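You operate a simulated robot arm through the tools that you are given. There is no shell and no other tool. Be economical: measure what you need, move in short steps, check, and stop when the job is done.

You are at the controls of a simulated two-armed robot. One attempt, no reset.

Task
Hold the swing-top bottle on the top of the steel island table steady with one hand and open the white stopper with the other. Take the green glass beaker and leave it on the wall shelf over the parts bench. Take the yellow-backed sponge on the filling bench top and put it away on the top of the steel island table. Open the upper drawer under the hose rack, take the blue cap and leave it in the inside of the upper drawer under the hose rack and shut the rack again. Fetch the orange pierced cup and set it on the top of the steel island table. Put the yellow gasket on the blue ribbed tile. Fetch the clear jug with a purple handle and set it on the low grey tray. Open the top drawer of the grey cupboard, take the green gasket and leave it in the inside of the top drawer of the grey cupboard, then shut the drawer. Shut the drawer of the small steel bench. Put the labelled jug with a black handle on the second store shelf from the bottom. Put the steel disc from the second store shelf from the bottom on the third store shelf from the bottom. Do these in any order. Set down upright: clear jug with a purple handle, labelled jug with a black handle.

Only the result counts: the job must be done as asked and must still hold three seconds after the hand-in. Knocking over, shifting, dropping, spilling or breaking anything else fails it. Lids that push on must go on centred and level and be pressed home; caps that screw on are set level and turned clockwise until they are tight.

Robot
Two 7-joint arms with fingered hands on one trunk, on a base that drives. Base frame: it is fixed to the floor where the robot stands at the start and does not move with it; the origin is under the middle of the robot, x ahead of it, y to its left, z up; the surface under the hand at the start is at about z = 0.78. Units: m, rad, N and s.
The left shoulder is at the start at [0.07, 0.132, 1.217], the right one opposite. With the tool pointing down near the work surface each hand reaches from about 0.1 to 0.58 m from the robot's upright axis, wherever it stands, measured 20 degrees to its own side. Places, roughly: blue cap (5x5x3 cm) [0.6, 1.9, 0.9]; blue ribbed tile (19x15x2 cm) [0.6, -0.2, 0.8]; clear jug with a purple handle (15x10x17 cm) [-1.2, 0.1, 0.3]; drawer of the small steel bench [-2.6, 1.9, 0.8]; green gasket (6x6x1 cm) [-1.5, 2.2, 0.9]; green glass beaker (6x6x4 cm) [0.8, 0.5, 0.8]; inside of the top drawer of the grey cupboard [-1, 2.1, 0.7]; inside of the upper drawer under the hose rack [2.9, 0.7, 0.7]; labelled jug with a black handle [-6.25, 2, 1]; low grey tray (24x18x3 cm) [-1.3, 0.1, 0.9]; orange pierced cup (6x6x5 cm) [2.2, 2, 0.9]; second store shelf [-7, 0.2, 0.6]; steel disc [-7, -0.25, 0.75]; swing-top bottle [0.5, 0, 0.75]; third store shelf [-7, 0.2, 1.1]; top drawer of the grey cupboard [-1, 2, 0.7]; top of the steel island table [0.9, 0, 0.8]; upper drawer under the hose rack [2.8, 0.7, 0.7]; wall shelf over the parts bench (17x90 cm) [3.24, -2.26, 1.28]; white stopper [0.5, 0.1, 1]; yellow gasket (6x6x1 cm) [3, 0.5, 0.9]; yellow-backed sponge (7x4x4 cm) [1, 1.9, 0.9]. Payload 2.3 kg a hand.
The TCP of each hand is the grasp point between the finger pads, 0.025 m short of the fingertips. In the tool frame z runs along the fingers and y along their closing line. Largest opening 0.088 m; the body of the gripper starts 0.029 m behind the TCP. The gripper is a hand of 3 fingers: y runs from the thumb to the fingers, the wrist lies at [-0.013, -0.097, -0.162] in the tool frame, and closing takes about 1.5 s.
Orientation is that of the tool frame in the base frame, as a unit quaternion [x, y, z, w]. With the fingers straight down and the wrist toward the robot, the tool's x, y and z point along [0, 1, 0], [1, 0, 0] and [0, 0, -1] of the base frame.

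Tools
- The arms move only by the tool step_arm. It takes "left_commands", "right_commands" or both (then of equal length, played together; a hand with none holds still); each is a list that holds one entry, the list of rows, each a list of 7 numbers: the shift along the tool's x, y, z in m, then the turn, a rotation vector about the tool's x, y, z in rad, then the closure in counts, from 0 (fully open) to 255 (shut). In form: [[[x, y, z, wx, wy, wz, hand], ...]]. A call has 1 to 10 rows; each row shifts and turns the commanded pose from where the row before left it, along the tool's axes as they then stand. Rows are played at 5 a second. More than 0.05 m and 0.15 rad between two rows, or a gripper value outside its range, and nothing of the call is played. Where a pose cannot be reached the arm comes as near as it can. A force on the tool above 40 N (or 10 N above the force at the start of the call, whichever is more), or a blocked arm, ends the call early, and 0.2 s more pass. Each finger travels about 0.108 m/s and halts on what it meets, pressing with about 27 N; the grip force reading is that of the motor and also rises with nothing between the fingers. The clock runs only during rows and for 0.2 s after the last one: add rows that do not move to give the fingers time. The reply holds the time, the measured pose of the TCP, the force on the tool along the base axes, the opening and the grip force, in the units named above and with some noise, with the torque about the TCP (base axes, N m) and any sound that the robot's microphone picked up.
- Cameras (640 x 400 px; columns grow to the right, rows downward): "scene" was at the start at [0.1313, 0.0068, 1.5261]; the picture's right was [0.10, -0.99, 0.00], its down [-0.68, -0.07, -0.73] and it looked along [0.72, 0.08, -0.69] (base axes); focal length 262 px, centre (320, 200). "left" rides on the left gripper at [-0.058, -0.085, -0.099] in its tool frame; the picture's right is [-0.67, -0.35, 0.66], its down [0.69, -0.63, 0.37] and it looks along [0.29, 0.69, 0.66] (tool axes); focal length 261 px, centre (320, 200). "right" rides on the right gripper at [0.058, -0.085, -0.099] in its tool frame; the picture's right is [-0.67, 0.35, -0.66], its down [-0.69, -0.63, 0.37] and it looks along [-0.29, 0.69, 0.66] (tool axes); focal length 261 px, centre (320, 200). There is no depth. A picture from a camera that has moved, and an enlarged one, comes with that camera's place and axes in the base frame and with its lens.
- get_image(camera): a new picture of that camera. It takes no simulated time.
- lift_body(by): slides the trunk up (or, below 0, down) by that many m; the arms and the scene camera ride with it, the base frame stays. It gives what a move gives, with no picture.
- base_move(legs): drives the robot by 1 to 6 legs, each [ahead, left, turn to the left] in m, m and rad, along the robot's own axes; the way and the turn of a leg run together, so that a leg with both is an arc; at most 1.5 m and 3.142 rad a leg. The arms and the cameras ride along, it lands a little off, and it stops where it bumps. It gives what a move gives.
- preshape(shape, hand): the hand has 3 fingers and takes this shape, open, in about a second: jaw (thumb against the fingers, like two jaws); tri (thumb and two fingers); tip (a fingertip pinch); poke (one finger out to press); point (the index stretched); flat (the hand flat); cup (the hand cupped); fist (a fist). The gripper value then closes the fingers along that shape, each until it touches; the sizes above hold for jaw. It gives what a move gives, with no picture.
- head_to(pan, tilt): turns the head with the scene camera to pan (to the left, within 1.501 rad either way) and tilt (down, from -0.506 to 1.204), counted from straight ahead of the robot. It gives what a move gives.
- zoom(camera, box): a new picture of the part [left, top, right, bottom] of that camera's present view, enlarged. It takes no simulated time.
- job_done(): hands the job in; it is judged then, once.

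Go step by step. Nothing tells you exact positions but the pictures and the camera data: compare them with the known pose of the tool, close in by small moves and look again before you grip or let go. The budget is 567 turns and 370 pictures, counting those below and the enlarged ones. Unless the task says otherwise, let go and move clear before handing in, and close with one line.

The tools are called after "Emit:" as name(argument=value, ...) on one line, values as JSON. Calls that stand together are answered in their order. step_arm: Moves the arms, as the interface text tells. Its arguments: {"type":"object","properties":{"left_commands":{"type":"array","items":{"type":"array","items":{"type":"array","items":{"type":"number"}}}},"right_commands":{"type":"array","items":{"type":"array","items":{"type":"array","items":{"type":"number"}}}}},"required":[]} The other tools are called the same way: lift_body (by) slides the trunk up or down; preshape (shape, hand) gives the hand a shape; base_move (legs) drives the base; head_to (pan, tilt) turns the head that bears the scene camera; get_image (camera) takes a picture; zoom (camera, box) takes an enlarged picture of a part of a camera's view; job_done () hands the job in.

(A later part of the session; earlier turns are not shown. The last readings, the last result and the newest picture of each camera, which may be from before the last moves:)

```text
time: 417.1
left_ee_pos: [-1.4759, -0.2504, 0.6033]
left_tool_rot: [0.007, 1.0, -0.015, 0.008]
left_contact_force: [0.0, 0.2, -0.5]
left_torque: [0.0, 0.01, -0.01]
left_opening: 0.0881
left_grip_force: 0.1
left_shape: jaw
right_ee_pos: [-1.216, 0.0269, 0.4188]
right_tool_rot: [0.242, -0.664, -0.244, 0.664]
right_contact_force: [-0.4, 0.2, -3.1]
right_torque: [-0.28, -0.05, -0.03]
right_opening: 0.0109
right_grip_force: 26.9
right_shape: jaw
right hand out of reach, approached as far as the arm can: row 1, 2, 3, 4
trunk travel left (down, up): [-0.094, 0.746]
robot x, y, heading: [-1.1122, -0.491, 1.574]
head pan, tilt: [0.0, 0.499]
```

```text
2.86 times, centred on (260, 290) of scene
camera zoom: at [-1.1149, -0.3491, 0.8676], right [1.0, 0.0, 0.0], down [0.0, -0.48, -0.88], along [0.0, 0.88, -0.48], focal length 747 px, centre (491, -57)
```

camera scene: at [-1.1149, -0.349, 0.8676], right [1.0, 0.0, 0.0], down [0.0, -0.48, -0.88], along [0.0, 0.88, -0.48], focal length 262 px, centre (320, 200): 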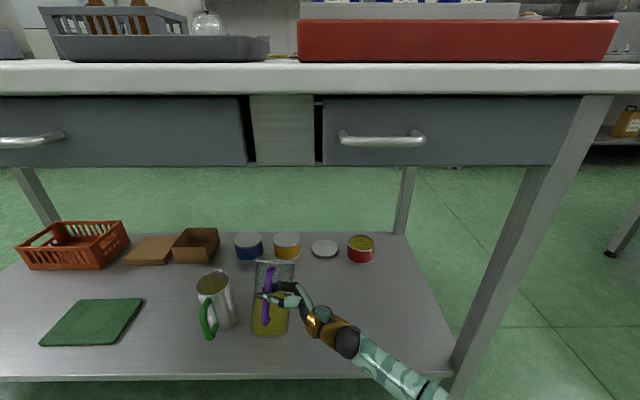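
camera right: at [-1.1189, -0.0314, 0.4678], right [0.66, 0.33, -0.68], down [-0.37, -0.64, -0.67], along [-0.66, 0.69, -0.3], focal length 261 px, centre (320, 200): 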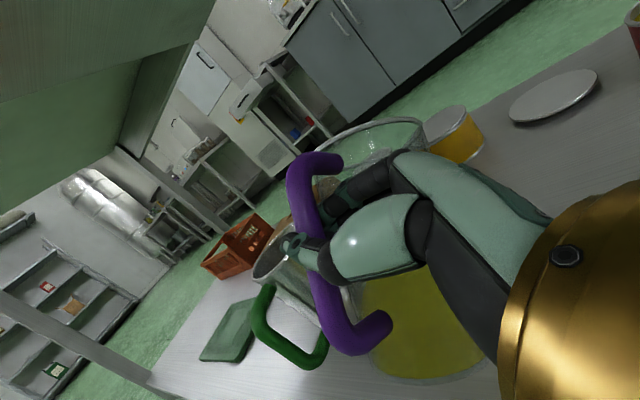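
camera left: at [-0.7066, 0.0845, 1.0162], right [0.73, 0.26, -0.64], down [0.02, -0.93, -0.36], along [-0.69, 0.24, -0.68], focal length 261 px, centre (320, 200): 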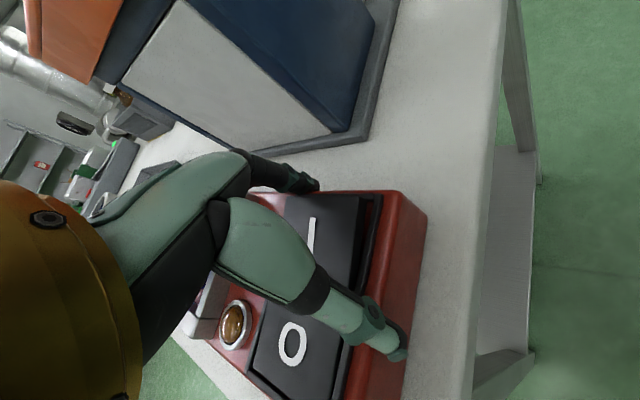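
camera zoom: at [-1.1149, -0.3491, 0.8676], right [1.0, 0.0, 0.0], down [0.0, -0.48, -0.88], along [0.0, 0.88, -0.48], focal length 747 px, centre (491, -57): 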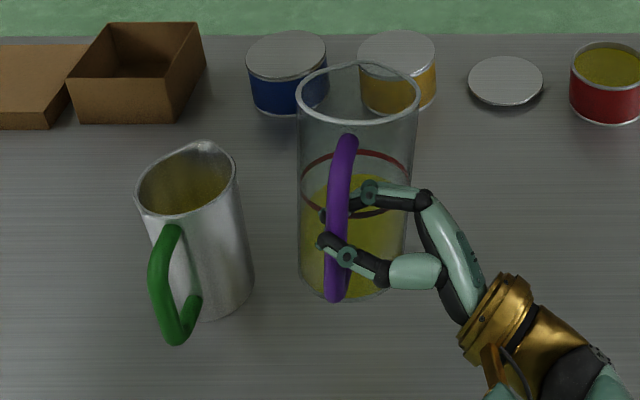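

Jug almost upright. Driving straight back out from under the table.

Emit:
base_move(legs=[[-0.4, 0, 0]])

Emit:
get_image(camera="scene")

```text
time: 419.6
left_ee_pos: [-1.4751, -0.6513, 0.6049]
left_tool_rot: [0.007, 1.0, -0.016, 0.007]
left_contact_force: [-0.1, -0.2, -0.4]
left_torque: [-0.01, 0.04, -0.02]
left_opening: 0.0881
left_grip_force: 0.1
left_shape: jaw
right_ee_pos: [-1.2152, -0.3742, 0.4185]
right_tool_rot: [-0.242, 0.665, 0.243, -0.664]
right_contact_force: [-0.6, -0.1, -4.2]
right_torque: [-0.29, -0.09, 0.0]
right_opening: 0.0107
right_grip_force: 26.1
right_shape: jaw
trunk travel left (down, up): [-0.094, 0.746]
robot x, y, heading: [-1.1106, -0.8911, 1.571]
head pan, tilt: [0.0, 0.499]
```

```text
165 pictures are left
camera scene: at [-1.1141, -0.7487, 0.8676], right [1.0, 0.0, 0.0], down [0.0, -0.48, -0.88], along [0.0, 0.88, -0.48], focal length 262 px, centre (320, 200)
```

scene: 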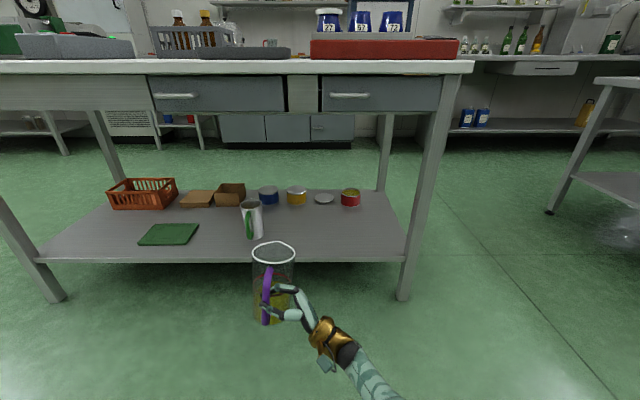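

Emit:
lift_body(by=0.4)

Emit:
lift_body(by=0.28)

Emit:
head_to(pan=0.1, tilt=0.7)

Emit:
get_image(camera="scene")

```text
time: 423.4
left_ee_pos: [-1.4752, -0.6513, 1.0037]
left_tool_rot: [0.006, 1.0, -0.016, 0.007]
left_contact_force: [0.5, 0.6, 0.0]
left_torque: [0.01, 0.01, 0.02]
left_opening: 0.0878
left_grip_force: 0.1
left_shape: jaw
right_ee_pos: [-1.2158, -0.3722, 0.8174]
right_tool_rot: [0.242, -0.664, -0.242, 0.665]
right_contact_force: [-0.3, -0.5, -3.8]
right_torque: [-0.24, -0.06, 0.02]
right_opening: 0.0107
right_grip_force: 26.8
right_shape: jaw
trunk travel left (down, up): [-0.494, 0.346]
robot x, y, heading: [-1.1098, -0.8855, 1.575]
head pan, tilt: [0.0, 0.499]
```

```text
time: 426.2
left_ee_pos: [-1.4762, -0.6516, 1.2833]
left_tool_rot: [0.007, 1.0, -0.016, 0.007]
left_contact_force: [0.8, 0.3, 0.7]
left_torque: [-0.01, -0.02, -0.02]
left_opening: 0.0878
left_grip_force: 0.0
left_shape: jaw
right_ee_pos: [-1.2161, -0.3721, 1.099]
right_tool_rot: [0.243, -0.664, -0.241, 0.665]
right_contact_force: [-0.3, 0.4, -3.6]
right_torque: [-0.25, -0.07, 0.0]
right_opening: 0.0108
right_grip_force: 26.8
right_shape: jaw
trunk travel left (down, up): [-0.774, 0.066]
robot x, y, heading: [-1.1121, -0.8875, 1.573]
head pan, tilt: [0.0, 0.499]
```

```text
time: 427.0
left_ee_pos: [-1.4754, -0.6521, 1.2834]
left_tool_rot: [0.007, 1.0, -0.016, 0.008]
left_contact_force: [-0.3, 0.8, -0.7]
left_torque: [-0.01, 0.0, -0.01]
left_opening: 0.088
left_grip_force: 0.1
left_shape: jaw
right_ee_pos: [-1.2147, -0.3736, 1.0988]
right_tool_rot: [0.243, -0.664, -0.242, 0.665]
right_contact_force: [-0.4, -0.1, -3.4]
right_torque: [-0.28, -0.08, 0.02]
right_opening: 0.0105
right_grip_force: 27.2
right_shape: jaw
trunk travel left (down, up): [-0.774, 0.066]
robot x, y, heading: [-1.1102, -0.8868, 1.577]
head pan, tilt: [0.099, 0.7]
```

```text
164 pictures are left
camera scene: at [-1.1228, -0.7542, 1.5299], right [0.99, 0.1, 0.0], down [0.07, -0.64, -0.76], along [-0.08, 0.76, -0.64], focal length 262 px, centre (320, 200)
```

scene: 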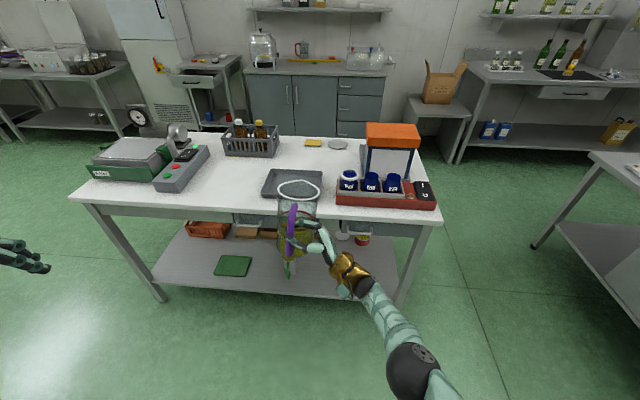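

Tray centre (-1.325, 0.10); the jug axis is about 7 cm ahead of the grip. Driving left 0.10 and ahead 0.40 to bring it over the tray.

Emit:
base_move(legs=[[0, 0.1, 0], [0.38, 0, 0]])

Emit:
get_image(camera="scene")

Emit:
get_image(camera="right")

```text
time: 430.1
left_ee_pos: [-1.5778, -0.2726, 1.2843]
left_tool_rot: [0.006, 1.0, -0.015, 0.008]
left_contact_force: [-0.1, 0.7, 1.0]
left_torque: [0.04, -0.01, 0.0]
left_opening: 0.0881
left_grip_force: 0.2
left_shape: jaw
right_ee_pos: [-1.3191, 0.004, 1.0996]
right_tool_rot: [0.243, -0.664, -0.242, 0.664]
right_contact_force: [0.1, 0.3, -4.4]
right_torque: [-0.25, -0.08, 0.0]
right_opening: 0.0106
right_grip_force: 27.1
right_shape: jaw
trunk travel left (down, up): [-0.774, 0.066]
robot x, y, heading: [-1.2118, -0.5085, 1.576]
head pan, tilt: [0.099, 0.7]
```

```text
163 pictures are left
camera scene: at [-1.2246, -0.3766, 1.5301], right [0.99, 0.11, 0.0], down [0.07, -0.64, -0.77], along [-0.08, 0.76, -0.64], focal length 262 px, centre (320, 200)
```

scene: 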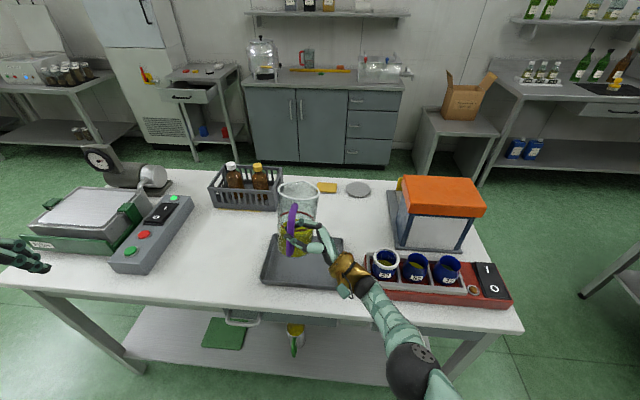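

```text
162 pictures are left
camera right: at [-1.2178, -0.0971, 1.0881], right [0.65, 0.7, -0.29], down [-0.37, -0.04, -0.93], along [-0.66, 0.71, 0.23], focal length 261 px, centre (320, 200)
```

right: 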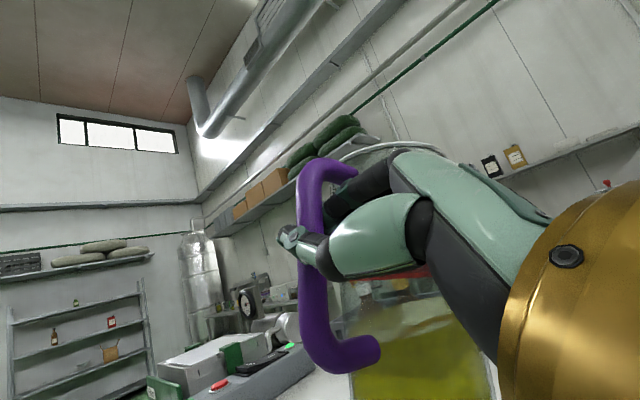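

Emit:
base_move(legs=[[0.02, 0.03, 0]])

Emit:
step_arm(right_commands=[[[-0.012, -0.011, 0, 0, 0, 0, 255], [-0.012, -0.011, 0, 0, 0, 0, 255], [0, 0, 0, 0, 0, 0, 255]]])

Emit:
zoom(camera="scene", box=[220, 160, 440, 320])

```text
time: 431.0
left_ee_pos: [-1.6013, -0.255, 1.2871]
left_tool_rot: [0.006, 1.0, -0.015, 0.004]
left_contact_force: [0.4, -0.7, 0.9]
left_torque: [0.02, 0.02, -0.01]
left_opening: 0.0879
left_grip_force: 0.0
left_shape: jaw
right_ee_pos: [-1.3406, 0.0238, 1.1008]
right_tool_rot: [0.243, -0.662, -0.244, 0.666]
right_contact_force: [0.3, 0.1, -3.1]
right_torque: [-0.27, -0.05, -0.05]
right_opening: 0.0108
right_grip_force: 27.4
right_shape: jaw
trunk travel left (down, up): [-0.774, 0.066]
robot x, y, heading: [-1.2484, -0.489, 1.571]
head pan, tilt: [0.099, 0.7]
```

```text
time: 431.8
left_ee_pos: [-1.6088, -0.2519, 1.2831]
left_tool_rot: [0.006, 1.0, -0.016, 0.008]
left_contact_force: [0.7, 0.1, 0.4]
left_torque: [0.0, 0.0, -0.05]
left_opening: 0.0876
left_grip_force: 0.1
left_shape: jaw
right_ee_pos: [-1.345, 0.0178, 1.0779]
right_tool_rot: [-0.243, 0.664, 0.241, -0.664]
right_contact_force: [0.7, -0.4, -4.0]
right_torque: [-0.25, -0.05, -0.01]
right_opening: 0.0109
right_grip_force: 26.9
right_shape: jaw
right hand out of reach, approached as far as the arm can: row 1, 2
trunk travel left (down, up): [-0.774, 0.066]
robot x, y, heading: [-1.2448, -0.4947, 1.577]
head pan, tilt: [0.099, 0.7]
```

```text
2.50 times, centred on (330, 240) of scene
camera zoom: at [-1.2549, -0.3546, 1.5299], right [0.99, 0.1, 0.0], down [0.07, -0.64, -0.76], along [-0.08, 0.76, -0.65], focal length 654 px, centre (295, 100)
```

zoom: 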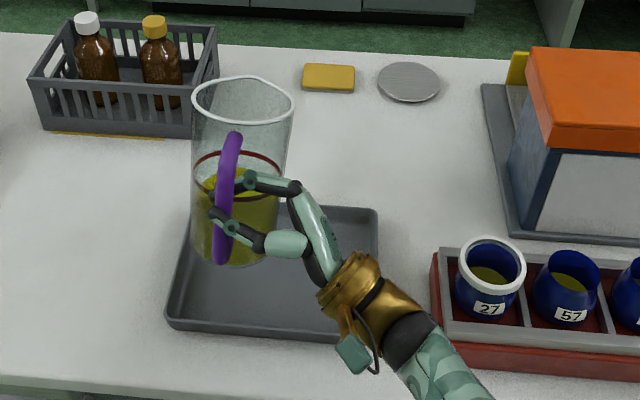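

Emit:
base_move(legs=[[0.01, -0.05, 0]])

Emit:
zoom(camera="scene", box=[220, 160, 440, 320])

```text
time: 432.7
left_ee_pos: [-1.567, -0.2444, 1.2816]
left_tool_rot: [0.006, 1.0, -0.016, 0.01]
left_contact_force: [-0.5, 0.3, 0.5]
left_torque: [-0.01, -0.02, 0.0]
left_opening: 0.0882
left_grip_force: 0.0
left_shape: jaw
right_ee_pos: [-1.3037, 0.0259, 1.0779]
right_tool_rot: [-0.245, 0.665, 0.24, -0.663]
right_contact_force: [-0.7, -0.1, -3.5]
right_torque: [-0.28, -0.01, 0.04]
right_opening: 0.0109
right_grip_force: 26.5
right_shape: jaw
trunk travel left (down, up): [-0.774, 0.066]
robot x, y, heading: [-1.1955, -0.4801, 1.576]
head pan, tilt: [0.099, 0.7]
```

```text
2.50 times, centred on (330, 240) of scene
camera zoom: at [-1.2154, -0.3464, 1.53], right [0.99, 0.11, 0.01], down [0.07, -0.64, -0.76], along [-0.08, 0.76, -0.64], focal length 654 px, centre (295, 100)
```

zoom: 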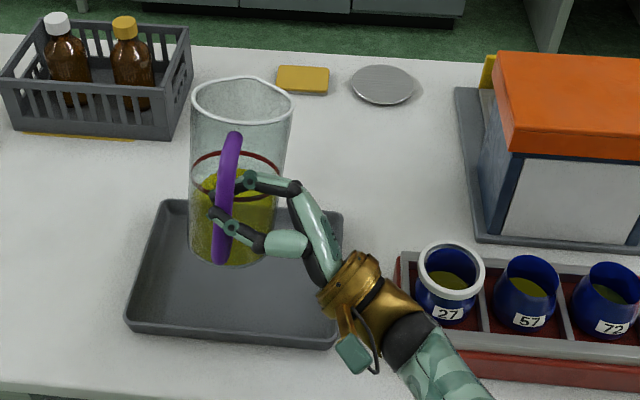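

Emit:
lift_body(by=-0.025)

Emit:
zoom(camera="scene", box=[220, 160, 440, 320])

```text
time: 433.4
left_ee_pos: [-1.5585, -0.2419, 1.2586]
left_tool_rot: [0.005, 1.0, -0.015, 0.007]
left_contact_force: [-0.4, 0.7, 0.0]
left_torque: [-0.02, 0.03, -0.01]
left_opening: 0.0878
left_grip_force: 0.1
left_shape: jaw
right_ee_pos: [-1.2988, 0.0266, 1.0526]
right_tool_rot: [-0.244, 0.664, 0.241, -0.664]
right_contact_force: [0.1, -0.1, -3.5]
right_torque: [-0.23, -0.04, -0.01]
right_opening: 0.0107
right_grip_force: 26.9
right_shape: jaw
trunk travel left (down, up): [-0.749, 0.091]
robot x, y, heading: [-1.1967, -0.4792, 1.58]
head pan, tilt: [0.099, 0.7]
```

```text
2.50 times, centred on (330, 240) of scene
camera zoom: at [-1.2066, -0.3445, 1.5048], right [0.99, 0.11, 0.0], down [0.07, -0.64, -0.76], along [-0.08, 0.76, -0.65], focal length 654 px, centre (295, 100)
```

zoom: 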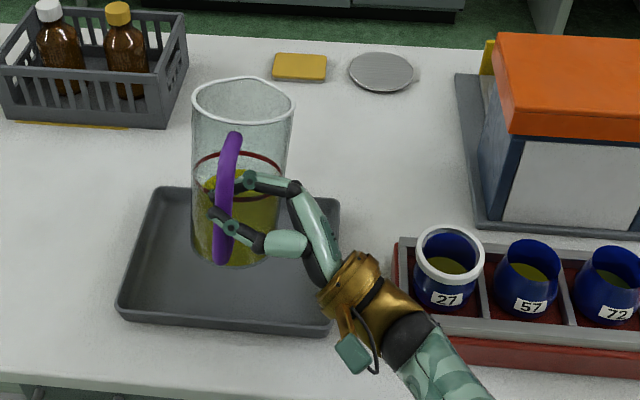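

Emit:
lift_body(by=-0.02)

Emit:
lift_body(by=-0.01)

Emit:
zoom(camera="scene", box=[220, 160, 440, 320])

```text
time: 434.1
left_ee_pos: [-1.5589, -0.2417, 1.2404]
left_tool_rot: [0.005, 1.0, -0.016, 0.007]
left_contact_force: [-0.2, -0.3, -0.6]
left_torque: [0.02, 0.0, -0.01]
left_opening: 0.0877
left_grip_force: 0.1
left_shape: jaw
right_ee_pos: [-1.2982, 0.0273, 1.0339]
right_tool_rot: [0.244, -0.664, -0.241, 0.664]
right_contact_force: [-0.3, 0.2, -4.0]
right_torque: [-0.24, -0.08, -0.02]
right_opening: 0.0107
right_grip_force: 26.9
right_shape: jaw
trunk travel left (down, up): [-0.729, 0.111]
robot x, y, heading: [-1.1929, -0.4768, 1.583]
head pan, tilt: [0.099, 0.7]
```

```text
time: 434.7
left_ee_pos: [-1.5583, -0.242, 1.2291]
left_tool_rot: [0.005, 1.0, -0.017, 0.008]
left_contact_force: [0.0, 0.0, -0.5]
left_torque: [0.03, -0.01, 0.02]
left_opening: 0.0879
left_grip_force: 0.1
left_shape: jaw
right_ee_pos: [-1.2983, 0.0262, 1.0232]
right_tool_rot: [0.244, -0.664, -0.242, 0.664]
right_contact_force: [0.1, 0.6, -3.4]
right_torque: [-0.24, -0.02, 0.01]
right_opening: 0.011
right_grip_force: 27.3
right_shape: jaw
trunk travel left (down, up): [-0.719, 0.121]
robot x, y, heading: [-1.1938, -0.4775, 1.58]
head pan, tilt: [0.099, 0.7]
```

```text
2.50 times, centred on (330, 240) of scene
camera zoom: at [-1.2056, -0.3441, 1.4748], right [0.99, 0.11, 0.0], down [0.07, -0.64, -0.76], along [-0.08, 0.76, -0.65], focal length 654 px, centre (295, 100)
```

zoom: 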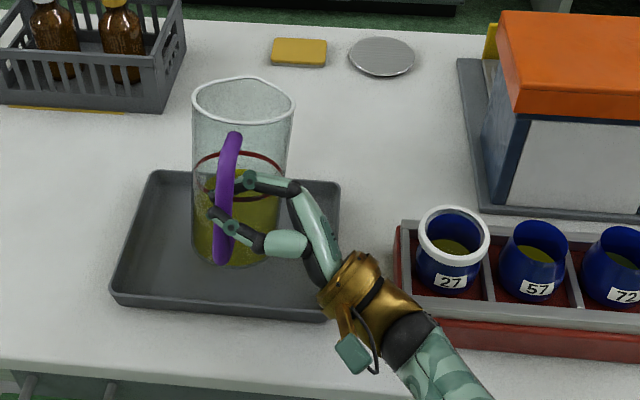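

Emit:
lift_body(by=-0.012)

Emit:
lift_body(by=-0.01)

```text
time: 435.3
left_ee_pos: [-1.5582, -0.2428, 1.2161]
left_tool_rot: [0.005, 1.0, -0.016, 0.008]
left_contact_force: [0.1, -0.5, 0.5]
left_torque: [-0.02, 0.01, 0.03]
left_opening: 0.0877
left_grip_force: 0.1
left_shape: jaw
right_ee_pos: [-1.2976, 0.0266, 1.0106]
right_tool_rot: [0.243, -0.664, -0.241, 0.665]
right_contact_force: [-0.1, 0.8, -3.2]
right_torque: [-0.25, -0.05, -0.01]
right_opening: 0.0107
right_grip_force: 26.7
right_shape: jaw
trunk travel left (down, up): [-0.707, 0.133]
robot x, y, heading: [-1.1914, -0.4807, 1.574]
head pan, tilt: [0.099, 0.7]
```

```text
time: 435.9
left_ee_pos: [-1.5593, -0.2426, 1.2072]
left_tool_rot: [0.006, 1.0, -0.016, 0.008]
left_contact_force: [0.6, 0.1, 0.7]
left_torque: [0.0, -0.01, -0.01]
left_opening: 0.088
left_grip_force: 0.1
left_shape: jaw
right_ee_pos: [-1.2977, 0.0277, 1.0017]
right_tool_rot: [0.243, -0.664, -0.24, 0.665]
right_contact_force: [0.1, 0.2, -4.7]
right_torque: [-0.25, -0.04, 0.02]
right_opening: 0.0107
right_grip_force: 27.4
right_shape: jaw
trunk travel left (down, up): [-0.697, 0.143]
robot x, y, heading: [-1.1917, -0.4748, 1.577]
head pan, tilt: [0.099, 0.7]
```

Emit:
lift_body(by=-0.01)

Emit:
zoom(camera="scene", box=[220, 140, 440, 300])

```text
time: 436.4
left_ee_pos: [-1.5589, -0.2414, 1.1969]
left_tool_rot: [0.006, 1.0, -0.016, 0.006]
left_contact_force: [0.0, -1.2, -0.1]
left_torque: [-0.01, -0.02, 0.02]
left_opening: 0.0878
left_grip_force: 0.1
left_shape: jaw
right_ee_pos: [-1.2969, 0.0267, 0.9918]
right_tool_rot: [0.243, -0.664, -0.241, 0.664]
right_contact_force: [-0.4, -0.1, -3.9]
right_torque: [-0.19, -0.04, 0.0]
right_opening: 0.0107
right_grip_force: 27.3
right_shape: jaw
trunk travel left (down, up): [-0.687, 0.153]
robot x, y, heading: [-1.1939, -0.4753, 1.576]
head pan, tilt: [0.099, 0.7]
```

```text
2.50 times, centred on (330, 220) of scene
camera zoom: at [-1.2056, -0.3447, 1.4429], right [0.99, 0.11, 0.0], down [0.07, -0.64, -0.76], along [-0.08, 0.76, -0.65], focal length 654 px, centre (295, 150)
```

zoom: 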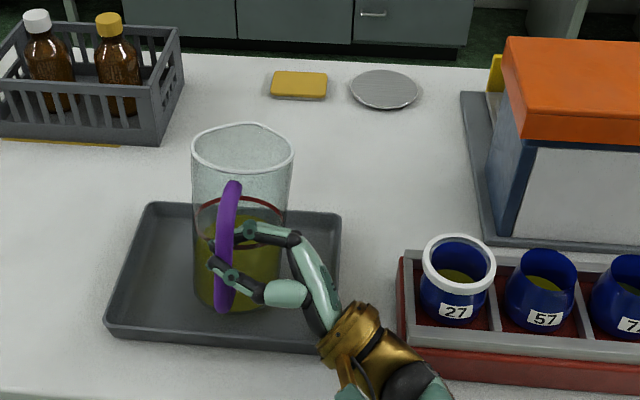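

Emit:
lift_body(by=-0.006)

Emit:
get_image(camera="right")

```text
time: 437.0
left_ee_pos: [-1.5589, -0.2428, 1.1908]
left_tool_rot: [0.005, 1.0, -0.016, 0.007]
left_contact_force: [0.3, 0.8, -0.1]
left_torque: [0.02, 0.05, 0.03]
left_opening: 0.0879
left_grip_force: 0.0
left_shape: jaw
right_ee_pos: [-1.2969, 0.0265, 0.9855]
right_tool_rot: [0.243, -0.664, -0.241, 0.665]
right_contact_force: [0.6, -0.6, -2.2]
right_torque: [-0.14, -0.07, 0.02]
right_opening: 0.0108
right_grip_force: 27.0
right_shape: jaw
trunk travel left (down, up): [-0.681, 0.159]
robot x, y, heading: [-1.1969, -0.475, 1.579]
head pan, tilt: [0.099, 0.7]
```

```text
156 pictures are left
camera right: at [-1.197, -0.0758, 0.9745], right [0.65, 0.7, -0.29], down [-0.37, -0.04, -0.93], along [-0.66, 0.71, 0.23], focal length 261 px, centre (320, 200)
```

right: 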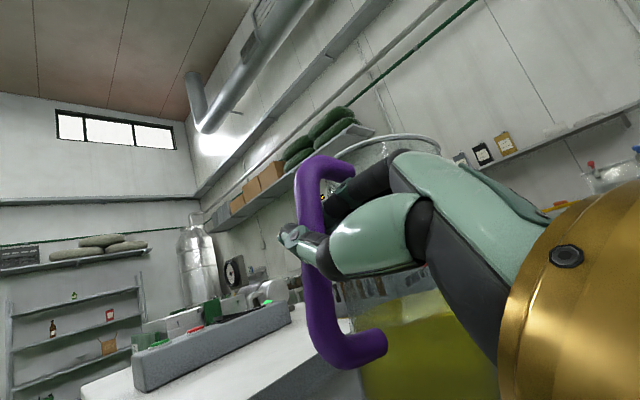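

Emit:
lift_body(by=-0.006)

Emit:
zoom(camera="scene", box=[240, 150, 400, 270])

```text
time: 437.5
left_ee_pos: [-1.5583, -0.2428, 1.1837]
left_tool_rot: [0.005, 1.0, -0.015, 0.006]
left_contact_force: [0.9, 0.6, -0.5]
left_torque: [0.0, -0.02, 0.01]
left_opening: 0.0879
left_grip_force: 0.1
left_shape: jaw
right_ee_pos: [-1.2983, 0.026, 0.9792]
right_tool_rot: [0.243, -0.664, -0.241, 0.665]
right_contact_force: [-0.7, -0.6, -1.6]
right_torque: [-0.09, -0.02, 0.0]
right_opening: 0.0111
right_grip_force: 27.2
right_shape: jaw
trunk travel left (down, up): [-0.675, 0.165]
robot x, y, heading: [-1.1896, -0.4771, 1.575]
head pan, tilt: [0.099, 0.7]
```

```text
3.33 times, centred on (320, 210) of scene
camera zoom: at [-1.2055, -0.3454, 1.4309], right [0.99, 0.11, 0.0], down [0.07, -0.64, -0.76], along [-0.08, 0.76, -0.64], focal length 872 px, centre (320, 167)
```

zoom: 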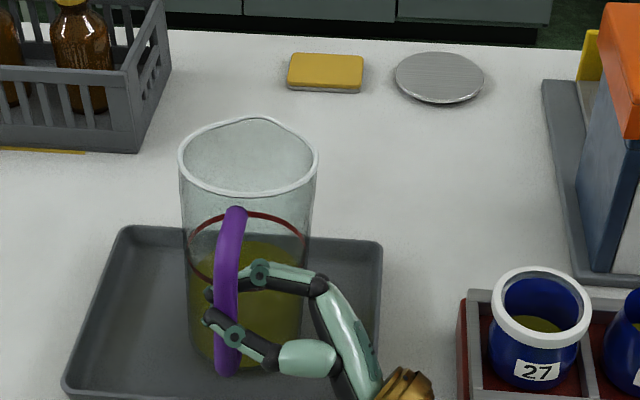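

Emit:
lift_body(by=-0.007)

Emit:
lift_body(by=-0.006)

Emit:
zoom(camera="scene", box=[240, 140, 400, 270])

```text
time: 438.1
left_ee_pos: [-1.5588, -0.2424, 1.178]
left_tool_rot: [0.005, 1.0, -0.016, 0.007]
left_contact_force: [0.1, 0.1, 0.2]
left_torque: [-0.02, 0.01, -0.01]
left_opening: 0.0882
left_grip_force: 0.0
left_shape: jaw
right_ee_pos: [-1.2975, 0.0265, 0.9724]
right_tool_rot: [0.244, -0.664, -0.241, 0.665]
right_contact_force: [-0.2, 0.1, -2.5]
right_torque: [-0.09, -0.03, -0.03]
right_opening: 0.0109
right_grip_force: 26.4
right_shape: jaw
trunk travel left (down, up): [-0.668, 0.172]
robot x, y, heading: [-1.1969, -0.4778, 1.581]
head pan, tilt: [0.099, 0.7]
```

```text
time: 438.6
left_ee_pos: [-1.5597, -0.2428, 1.1717]
left_tool_rot: [0.005, 1.0, -0.016, 0.007]
left_contact_force: [0.1, 0.1, 0.0]
left_torque: [0.0, 0.03, 0.0]
left_opening: 0.0879
left_grip_force: 0.0
left_shape: jaw
right_ee_pos: [-1.298, 0.0264, 0.9665]
right_tool_rot: [-0.244, 0.664, 0.242, -0.664]
right_contact_force: [0.4, -0.2, -2.1]
right_torque: [-0.05, -0.05, 0.02]
right_opening: 0.011
right_grip_force: 26.6
right_shape: jaw
trunk travel left (down, up): [-0.662, 0.178]
robot x, y, heading: [-1.1964, -0.4744, 1.579]
head pan, tilt: [0.099, 0.7]
```

```text
3.08 times, centred on (320, 205) of scene
camera zoom: at [-1.2056, -0.3455, 1.418], right [0.99, 0.11, 0.0], down [0.07, -0.64, -0.76], along [-0.08, 0.76, -0.64], focal length 804 px, centre (320, 185)
```

zoom: 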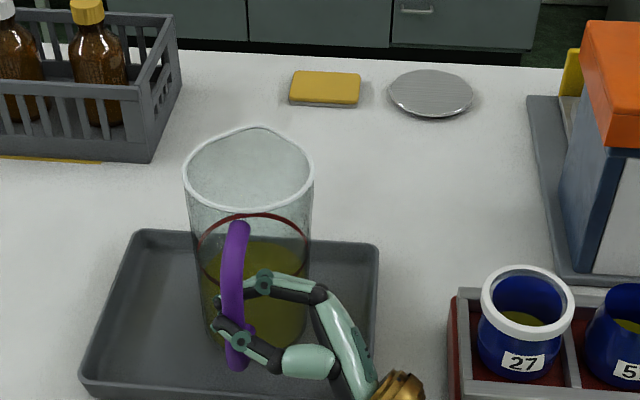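

The jug stands upright in the tray. Opening just enough and withdrawing to the right.

Emit:
step_arm(right_commands=[[[0, 0, 0, 0, 0, 0, 210], [0, 0, 0, 0, 0, 0, 175], [0, 0, 0, 0, 0, 0, 150], [0, 0, 0, 0, 0, 0, 150], [0, 0, 0, 0, 0, 0, 150]]])

Emit:
zoom(camera="scene", box=[240, 140, 400, 270])

Emit:
get_image(camera="right")

```text
time: 439.8
left_ee_pos: [-1.5582, -0.2428, 1.1721]
left_tool_rot: [0.005, 1.0, -0.015, 0.007]
left_contact_force: [-0.4, 0.6, 0.6]
left_torque: [0.03, -0.01, 0.01]
left_opening: 0.0879
left_grip_force: 0.1
left_shape: jaw
right_ee_pos: [-1.297, 0.0264, 0.9672]
right_tool_rot: [0.243, -0.664, -0.241, 0.664]
right_contact_force: [0.3, 0.4, -0.6]
right_torque: [-0.01, -0.02, 0.02]
right_opening: 0.0356
right_grip_force: 0.1
right_shape: jaw
trunk travel left (down, up): [-0.662, 0.178]
robot x, y, heading: [-1.1957, -0.4781, 1.571]
head pan, tilt: [0.099, 0.7]
```

```text
3.08 times, centred on (320, 205) of scene
camera zoom: at [-1.2053, -0.3459, 1.418], right [0.99, 0.11, 0.0], down [0.07, -0.64, -0.76], along [-0.08, 0.76, -0.64], focal length 804 px, centre (320, 185)
```

zoom: 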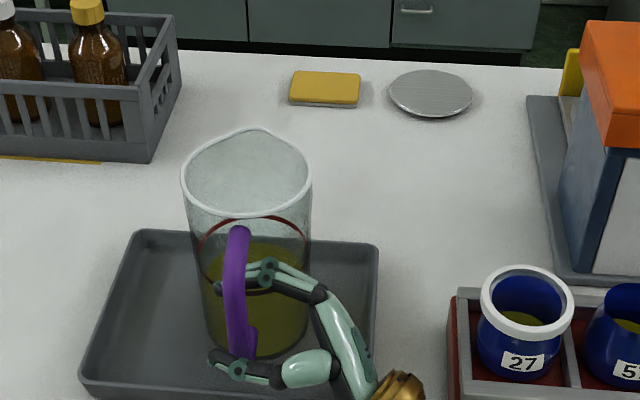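

```text
152 pictures are left
camera right: at [-1.1967, -0.0761, 0.9556], right [0.65, 0.7, -0.29], down [-0.37, -0.04, -0.93], along [-0.66, 0.71, 0.23], focal length 261 px, centre (320, 200)
```

right: 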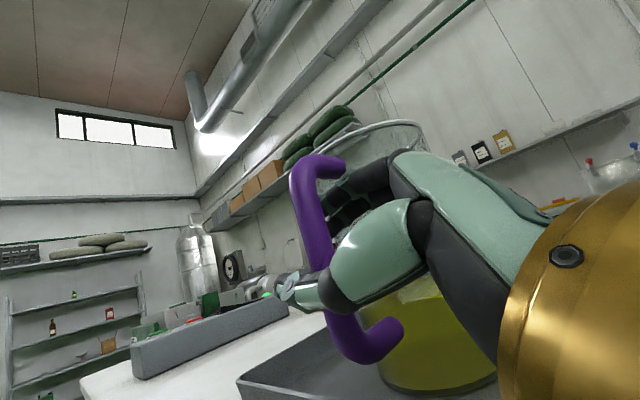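

Emit:
step_arm(right_commands=[[[0, 0, -0.02, 0, 0, 0, 150], [0, 0, -0.025, 0, 0, 0, 150], [0, 0, -0.025, 0, 0, 0, 150], [0, 0, -0.025, 0, 0, 0, 150], [0, 0, 0, 0, 0, 0, 150]]])

Emit:
zoom(camera="scene", box=[220, 140, 440, 290])

```text
time: 440.5
left_ee_pos: [-1.5651, -0.2495, 1.1719]
left_tool_rot: [0.001, 1.0, -0.016, 0.009]
left_contact_force: [0.9, 0.0, 0.7]
left_torque: [-0.02, 0.09, 0.0]
left_opening: 0.0881
left_grip_force: 0.0
left_shape: jaw
right_ee_pos: [-1.2754, 0.0271, 0.9663]
right_tool_rot: [0.256, -0.656, -0.232, 0.671]
right_contact_force: [-27.9, -7.5, 4.6]
right_torque: [-0.39, 1.12, -1.29]
right_opening: 0.036
right_grip_force: 0.1
right_shape: jaw
right hand out of reach, approached as far as the arm can: row 1, 2, 3
trunk travel left (down, up): [-0.662, 0.178]
robot x, y, heading: [-1.1955, -0.4778, 1.589]
head pan, tilt: [0.099, 0.7]
stopped in row 3 (right hand): the force on the tool passed its limit at 41 N (the readings are from after the stop); the commanded pose is now the measured one
```

```text
2.67 times, centred on (330, 215) of scene
camera zoom: at [-1.212, -0.3478, 1.4182], right [0.99, 0.12, 0.0], down [0.08, -0.64, -0.77], along [-0.09, 0.76, -0.64], focal length 697 px, centre (293, 160)
```

zoom: 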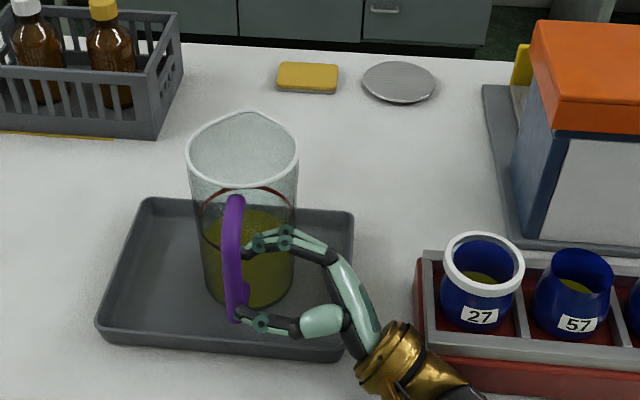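

The wrist touches the neighbouring red base when sliding straight out. I'll ease back, yaw the hand so that it points left-forward, and then withdraw along its own axis.

Emit:
step_arm(right_commands=[[[0, 0, 0.012, 0, 0, 0, 150], [0, 0, 0.0, -0.08, -0.07, 0, 150], [0, 0, 0, -0.08, -0.07, 0, 150], [0, 0, 0, -0.08, -0.07, 0, 150], [0, 0, 0, 0, 0, 0, 150]]])

Emit:
zoom(camera="scene", box=[220, 140, 440, 290])

```text
time: 441.7
left_ee_pos: [-1.5615, -0.246, 1.1718]
left_tool_rot: [0.0, 1.0, -0.016, 0.007]
left_contact_force: [0.6, -1.1, -0.4]
left_torque: [0.0, 0.01, 0.01]
left_opening: 0.0879
left_grip_force: 0.1
left_shape: jaw
right_ee_pos: [-1.2793, 0.0303, 0.9636]
right_tool_rot: [-0.143, 0.692, 0.337, -0.622]
right_contact_force: [-0.5, -1.7, -0.4]
right_torque: [-0.01, 0.01, 0.03]
right_opening: 0.0369
right_grip_force: 0.0
right_shape: jaw
trunk travel left (down, up): [-0.662, 0.178]
robot x, y, heading: [-1.1939, -0.479, 1.584]
head pan, tilt: [0.099, 0.7]
```

```text
2.67 times, centred on (330, 215) of scene
camera zoom: at [-1.2068, -0.3467, 1.4181], right [0.99, 0.11, 0.0], down [0.07, -0.64, -0.77], along [-0.09, 0.76, -0.64], focal length 697 px, centre (293, 160)
```

zoom: 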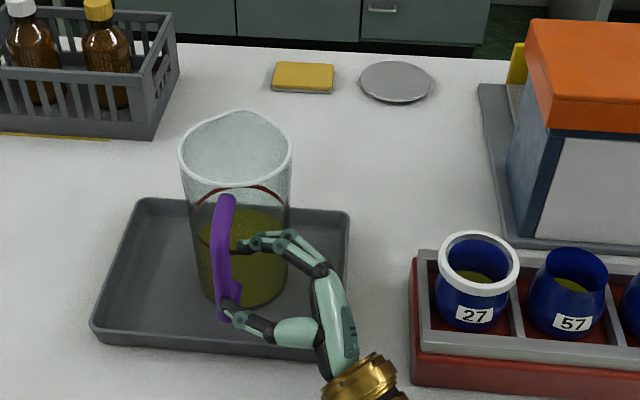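

Emit:
step_arm(right_commands=[[[0, 0, -0.02, 0, 0, 0, 150], [0, 0, -0.02, 0, 0, 0, 150], [0, 0, -0.02, 0, 0, 0, 150], [0, 0, 0, 0, 0, 0, 150]]])

Emit:
zoom(camera="scene", box=[220, 140, 440, 290])

```text
time: 442.7
left_ee_pos: [-1.5604, -0.2464, 1.1717]
left_tool_rot: [0.001, 1.0, -0.016, 0.006]
left_contact_force: [-0.3, 0.4, 0.2]
left_torque: [-0.03, -0.03, -0.03]
left_opening: 0.088
left_grip_force: 0.0
left_shape: jaw
right_ee_pos: [-1.2201, 0.0133, 0.9632]
right_tool_rot: [-0.144, 0.692, 0.336, -0.623]
right_contact_force: [-0.2, -0.1, 0.0]
right_torque: [0.01, 0.04, 0.01]
right_opening: 0.0363
right_grip_force: 0.0
right_shape: jaw
trunk travel left (down, up): [-0.662, 0.178]
robot x, y, heading: [-1.1944, -0.4809, 1.586]
head pan, tilt: [0.099, 0.7]
```

```text
2.67 times, centred on (330, 215) of scene
camera zoom: at [-1.2071, -0.346, 1.418], right [0.99, 0.11, 0.0], down [0.07, -0.64, -0.76], along [-0.09, 0.76, -0.64], focal length 697 px, centre (293, 160)
```

zoom: 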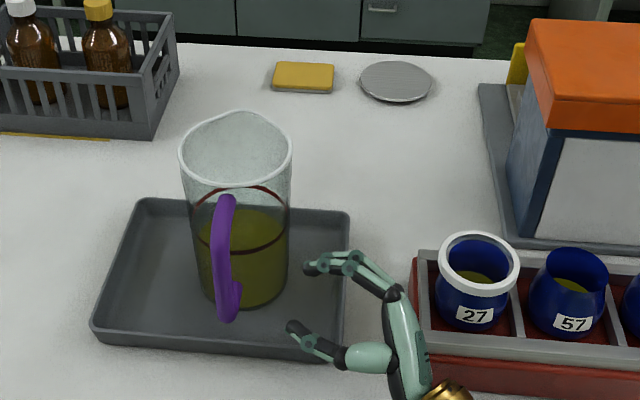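

The purple-handled jug stands upright in the tray. Backing away, then restoring the right hand and trunk.

Emit:
base_move(legs=[[-0.4, 0, -0.015]])

Emit:
step_arm(right_commands=[[[0, 0, 0, 0.0695, -0.129, 0.03, 0], [0, 0, 0, 0.0695, -0.129, 0.03, 0], [0, 0, 0, 0.0695, -0.129, 0.03, 0], [0, 0, 0, 0.0695, -0.129, 0.03, 0], [0, 0, 0, 0.0695, -0.129, 0.03, 0], [0, 0, 0, 0.0695, -0.129, 0.03, 0], [0, 0, 0, 0.0695, -0.129, 0.03, 0], [0, 0, 0, 0.0695, -0.129, 0.03, 0], [0, 0, 0, 0.0695, -0.129, 0.03, 0], [0, 0, 0, 0.0695, -0.129, 0.03, 0]]])

```text
time: 445.2
left_ee_pos: [-1.5547, -0.6424, 1.1723]
left_tool_rot: [0.009, 1.0, -0.016, 0.008]
left_contact_force: [0.9, 0.4, 0.2]
left_torque: [0.0, -0.01, -0.01]
left_opening: 0.0879
left_grip_force: 0.0
left_shape: jaw
right_ee_pos: [-1.2115, -0.3888, 0.9632]
right_tool_rot: [-0.139, 0.693, 0.341, -0.62]
right_contact_force: [-0.7, -0.1, -0.8]
right_torque: [-0.03, -0.02, 0.01]
right_opening: 0.0363
right_grip_force: 0.1
right_shape: jaw
trunk travel left (down, up): [-0.662, 0.178]
robot x, y, heading: [-1.1906, -0.8822, 1.573]
head pan, tilt: [0.099, 0.7]
```

```text
time: 447.4
left_ee_pos: [-1.5551, -0.6436, 1.1705]
left_tool_rot: [0.009, 1.0, -0.016, 0.007]
left_contact_force: [-0.3, 0.0, -0.8]
left_torque: [-0.02, -0.02, -0.02]
left_opening: 0.0881
left_grip_force: 0.1
left_shape: jaw
right_ee_pos: [-1.2112, -0.3892, 0.9632]
right_tool_rot: [-0.002, 0.998, 0.028, -0.05]
right_contact_force: [-0.3, 0.6, 0.6]
right_torque: [-0.01, -0.01, 0.06]
right_opening: 0.0876
right_grip_force: 0.2
right_shape: jaw
trunk travel left (down, up): [-0.662, 0.178]
robot x, y, heading: [-1.186, -0.8841, 1.572]
head pan, tilt: [0.099, 0.7]
```

Emit:
step_arm(right_commands=[[[-0.03, 0, -0.03, 0.05, -0.095, 0.02, 0], [-0.04, 0, -0.03, 0, 0, 0, 0], [-0.04, 0, -0.03, 0, 0, 0, 0], [-0.03, 0, -0.03, 0, 0, 0, 0]]])

Emit:
lift_body(by=0.1)

Emit:
base_move(legs=[[0, -0.96, 0], [1.1, 0, 0], [1.0, 0, 0], [0, 0.85, 0]])

Emit:
head_to(pan=0.1, tilt=0.6)

Emit:
get_image(camera="scene")

```text
time: 448.4
left_ee_pos: [-1.5547, -0.6448, 1.1719]
left_tool_rot: [0.009, 1.0, -0.015, 0.007]
left_contact_force: [0.2, -1.0, -0.5]
left_torque: [-0.01, -0.02, 0.02]
left_opening: 0.088
left_grip_force: 0.1
left_shape: jaw
right_ee_pos: [-1.0653, -0.3947, 1.0803]
right_tool_rot: [0.008, 1.0, 0.003, -0.005]
right_contact_force: [0.0, -0.5, 0.4]
right_torque: [0.01, -0.03, -0.01]
right_opening: 0.0877
right_grip_force: 0.0
right_shape: jaw
trunk travel left (down, up): [-0.662, 0.178]
robot x, y, heading: [-1.1898, -0.8807, 1.571]
head pan, tilt: [0.099, 0.7]
```

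```text
time: 449.7
left_ee_pos: [-1.5549, -0.6442, 1.2714]
left_tool_rot: [0.009, 1.0, -0.015, 0.007]
left_contact_force: [-0.3, -0.5, -0.2]
left_torque: [0.02, -0.01, 0.02]
left_opening: 0.0879
left_grip_force: 0.0
left_shape: jaw
right_ee_pos: [-1.0659, -0.393, 1.1794]
right_tool_rot: [0.008, 1.0, 0.002, -0.004]
right_contact_force: [-0.9, -0.8, 1.1]
right_torque: [-0.01, -0.02, 0.01]
right_opening: 0.0877
right_grip_force: 0.0
right_shape: jaw
trunk travel left (down, up): [-0.762, 0.078]
robot x, y, heading: [-1.1955, -0.882, 1.573]
head pan, tilt: [0.099, 0.7]
```

```text
time: 468.8
left_ee_pos: [-1.4115, 1.4658, 1.2727]
left_tool_rot: [0.021, 1.0, -0.016, 0.007]
left_contact_force: [0.7, -0.9, 0.6]
left_torque: [-0.01, -0.01, 0.03]
left_opening: 0.0878
left_grip_force: 0.0
left_shape: jaw
right_ee_pos: [-0.9195, 1.7045, 1.1803]
right_tool_rot: [0.018, 1.0, 0.003, -0.004]
right_contact_force: [-0.6, 0.6, -0.2]
right_torque: [0.0, 0.0, 0.03]
right_opening: 0.0877
right_grip_force: 0.1
right_shape: jaw
trunk travel left (down, up): [-0.762, 0.078]
robot x, y, heading: [-1.0595, 1.2211, 1.548]
head pan, tilt: [0.099, 0.7]
```

```text
time: 469.5
left_ee_pos: [-1.4121, 1.4665, 1.2724]
left_tool_rot: [0.019, 1.0, -0.016, 0.007]
left_contact_force: [0.1, 0.6, 0.3]
left_torque: [0.0, -0.01, 0.04]
left_opening: 0.0882
left_grip_force: 0.1
left_shape: jaw
right_ee_pos: [-0.9192, 1.7042, 1.1795]
right_tool_rot: [0.018, 1.0, 0.003, -0.004]
right_contact_force: [0.5, -0.3, 1.1]
right_torque: [0.0, 0.0, 0.03]
right_opening: 0.0875
right_grip_force: 0.0
right_shape: jaw
trunk travel left (down, up): [-0.762, 0.078]
robot x, y, heading: [-1.0523, 1.2193, 1.548]
head pan, tilt: [0.099, 0.6]
```

```text
148 pictures are left
camera scene: at [-1.0626, 1.3561, 1.5266], right [1.0, 0.08, 0.0], down [0.04, -0.56, -0.82], along [-0.06, 0.82, -0.57], focal length 262 px, centre (320, 200)
```

scene: 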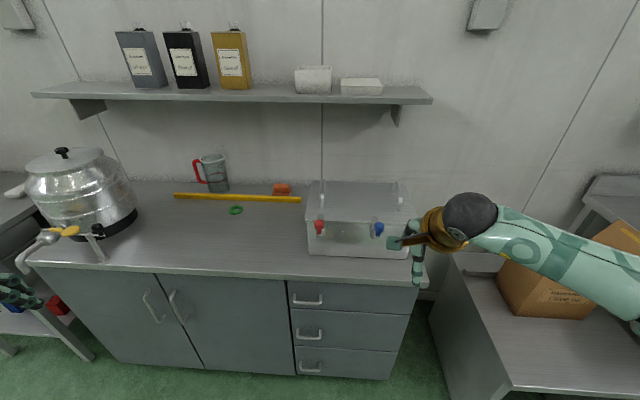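

The green gasket is at about (-1.457, 2.16) and the top drawer's handle at about (-1.14, 1.85, 0.8). I'll retract the right hand and go for the gasket with the left.

Emit:
step_arm(right_commands=[[[0, -0.04, 0, 0, 0, 0, 0], [0, -0.04, 0, 0, 0, 0, 0], [0, -0.04, 0, 0, 0, 0, 0], [-0.02, -0.03, 0, 0, 0, 0, 0], [-0.02, -0.03, 0, 0, 0, 0, 0]]])

Emit:
base_move(legs=[[0, 0.27, 0.022], [0.38, 0, 0]])

Emit:
head_to(pan=0.15, tilt=0.75)

Emit:
get_image(camera="scene")

```text
time: 470.7
left_ee_pos: [-1.4109, 1.4644, 1.2728]
left_tool_rot: [0.02, 1.0, -0.015, 0.006]
left_contact_force: [0.8, 0.6, 0.6]
left_torque: [0.03, 0.04, 0.0]
left_opening: 0.088
left_grip_force: 0.1
left_shape: jaw
right_ee_pos: [-0.8845, 1.5224, 1.1762]
right_tool_rot: [0.018, 1.0, 0.003, -0.005]
right_contact_force: [1.0, -0.3, 0.4]
right_torque: [0.01, -0.01, -0.02]
right_opening: 0.0877
right_grip_force: 0.0
right_shape: jaw
trunk travel left (down, up): [-0.762, 0.078]
robot x, y, heading: [-1.0557, 1.2207, 1.544]
head pan, tilt: [0.099, 0.6]
```

```text
time: 474.6
left_ee_pos: [-1.6884, 1.8382, 1.2721]
left_tool_rot: [0.008, 1.0, -0.015, 0.007]
left_contact_force: [0.0, -0.9, 0.1]
left_torque: [0.02, 0.01, 0.01]
left_opening: 0.088
left_grip_force: 0.1
left_shape: jaw
right_ee_pos: [-1.1629, 1.9096, 1.1782]
right_tool_rot: [0.006, 1.0, 0.004, -0.005]
right_contact_force: [0.3, -0.2, 0.4]
right_torque: [0.03, 0.03, -0.02]
right_opening: 0.0878
right_grip_force: 0.1
right_shape: jaw
trunk travel left (down, up): [-0.762, 0.078]
robot x, y, heading: [-1.3221, 1.6068, 1.575]
head pan, tilt: [0.099, 0.6]
```

```text
time: 475.3
left_ee_pos: [-1.6877, 1.8396, 1.2716]
left_tool_rot: [0.008, 1.0, -0.016, 0.007]
left_contact_force: [-0.3, 0.8, 0.8]
left_torque: [-0.01, 0.0, 0.01]
left_opening: 0.088
left_grip_force: 0.0
left_shape: jaw
right_ee_pos: [-1.163, 1.9114, 1.1787]
right_tool_rot: [0.006, 1.0, 0.003, -0.004]
right_contact_force: [-1.4, -0.8, -0.2]
right_torque: [0.02, -0.02, 0.01]
right_opening: 0.0878
right_grip_force: 0.1
right_shape: jaw
trunk travel left (down, up): [-0.762, 0.078]
robot x, y, heading: [-1.3246, 1.604, 1.576]
head pan, tilt: [0.15, 0.75]
```

```text
147 pictures are left
camera scene: at [-1.339, 1.733, 1.5139], right [0.99, 0.15, 0.0], down [0.1, -0.67, -0.73], along [-0.11, 0.72, -0.68], focal length 262 px, centre (320, 200)
```

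scene: 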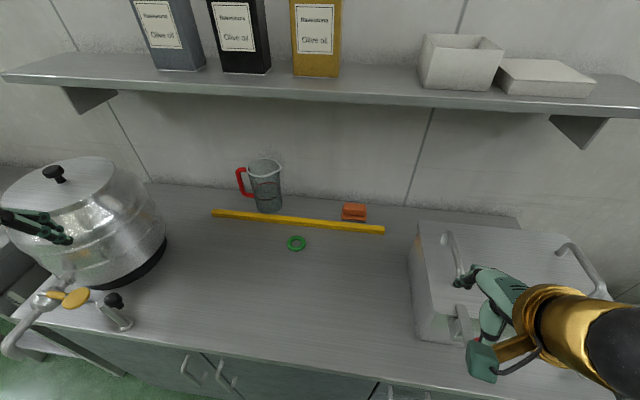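

Emit:
base_move(legs=[[0.05, 0, 0]])

Emit:
step_arm(left_commands=[[[-0.045, 0, 0.015, 0, 0, 0, 20], [-0.045, 0, 0.015, 0, 0, 0, 40], [-0.045, 0, 0.015, 0, 0, 0, 64], [-0.045, 0, 0.015, 0, 0, 0, 64], [-0.005, 0.038, 0.03, 0, 0, 0, 64], [-0.005, 0.038, 0.03, 0, 0, 0, 64], [-0.005, 0.038, 0.03, 0, 0, 0, 64], [0, 0.038, 0.03, 0, 0, 0, 64], [0, 0.038, 0.03, 0, 0, 0, 64], [0, 0.03, 0.03, 0, 0, 0, 64]]])

Emit:
get_image(camera="scene")

Emit:
get_image(camera="left")

```text
time: 476.2
left_ee_pos: [-1.6882, 1.8812, 1.2743]
left_tool_rot: [0.007, 1.0, -0.012, 0.007]
left_contact_force: [0.4, -0.7, 0.2]
left_torque: [0.03, 0.01, -0.02]
left_opening: 0.0879
left_grip_force: 0.1
left_shape: jaw
right_ee_pos: [-1.1642, 1.9536, 1.1796]
right_tool_rot: [0.006, 1.0, 0.006, -0.004]
right_contact_force: [0.0, 0.3, 0.1]
right_torque: [0.04, -0.03, 0.02]
right_opening: 0.0878
right_grip_force: 0.1
right_shape: jaw
trunk travel left (down, up): [-0.762, 0.078]
robot x, y, heading: [-1.3273, 1.6523, 1.575]
head pan, tilt: [0.15, 0.75]
```

```text
time: 478.4
left_ee_pos: [-1.6002, 2.126, 1.0064]
left_tool_rot: [0.007, 1.0, -0.016, 0.007]
left_contact_force: [0.0, -0.1, 0.6]
left_torque: [0.0, 0.01, 0.02]
left_opening: 0.0663
left_grip_force: 0.0
left_shape: jaw
left hand out of reach, approached as far as the arm can: row 2, 3, 4
right_ee_pos: [-1.1631, 1.9631, 1.1771]
right_tool_rot: [0.006, 1.0, 0.002, -0.003]
right_contact_force: [0.2, 0.0, 1.2]
right_torque: [-0.05, 0.02, 0.01]
right_opening: 0.0877
right_grip_force: 0.1
right_shape: jaw
trunk travel left (down, up): [-0.762, 0.078]
robot x, y, heading: [-1.3265, 1.6511, 1.57]
head pan, tilt: [0.15, 0.75]
```

```text
146 pictures are left
camera scene: at [-1.3392, 1.7855, 1.5136], right [0.99, 0.15, 0.0], down [0.1, -0.68, -0.73], along [-0.11, 0.72, -0.68], focal length 262 px, centre (320, 200)
```

scene: 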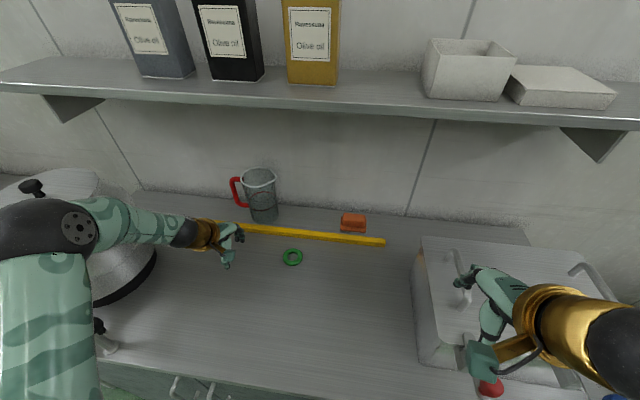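

```text
145 pictures are left
camera left: at [-1.5436, 2.0427, 1.1086], right [0.67, -0.38, -0.63], down [-0.69, -0.63, -0.36], along [-0.27, 0.68, -0.69], focal length 261 px, centre (320, 200)
```

left: 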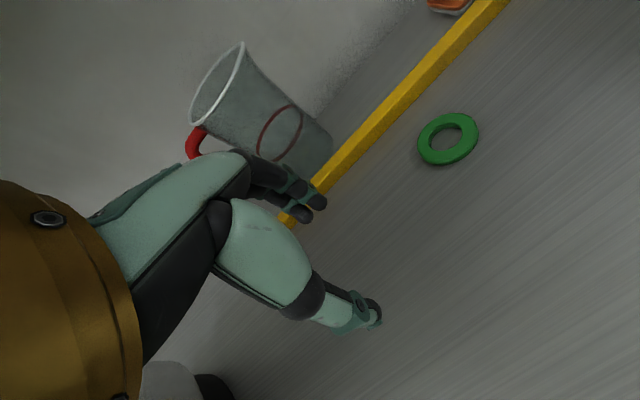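

Emit:
step_arm(left_commands=[[[-0.0283, 0.02, 0.012, 0, 0, 0, 64], [-0.0283, 0.02, 0.012, 0, 0, 0, 64], [-0.0283, 0.02, 0.012, 0, 0, 0, 64], [-0.0283, 0.02, 0.012, 0, 0, 0, 64], [0, 0, 0, 0, 0, 0, 64]]])

Emit:
get_image(camera="left")

```text
time: 479.6
left_ee_pos: [-1.4852, 2.2023, 0.9573]
left_tool_rot: [0.008, 1.0, -0.015, 0.006]
left_contact_force: [0.3, 0.5, -1.3]
left_torque: [-0.02, 0.0, -0.01]
left_opening: 0.0661
left_grip_force: 0.1
left_shape: jaw
right_ee_pos: [-1.1636, 1.9612, 1.178]
right_tool_rot: [0.006, 1.0, 0.003, -0.003]
right_contact_force: [0.3, -0.3, 0.0]
right_torque: [0.01, 0.01, 0.0]
right_opening: 0.0877
right_grip_force: 0.0
right_shape: jaw
trunk travel left (down, up): [-0.762, 0.078]
robot x, y, heading: [-1.3269, 1.6541, 1.571]
head pan, tilt: [0.15, 0.75]
```

```text
144 pictures are left
camera left: at [-1.4288, 2.1178, 1.0598], right [0.67, -0.38, -0.63], down [-0.69, -0.63, -0.36], along [-0.27, 0.68, -0.69], focal length 261 px, centre (320, 200)
```

left: 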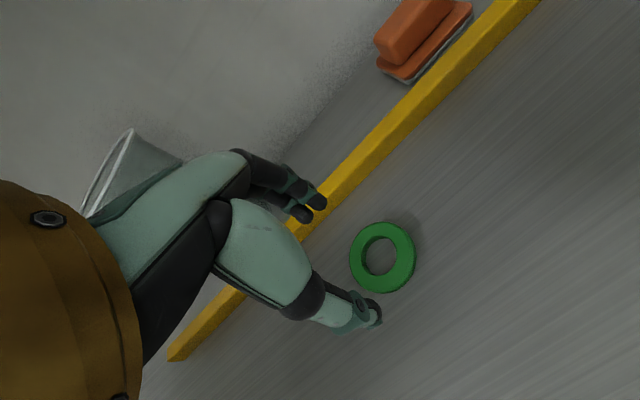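

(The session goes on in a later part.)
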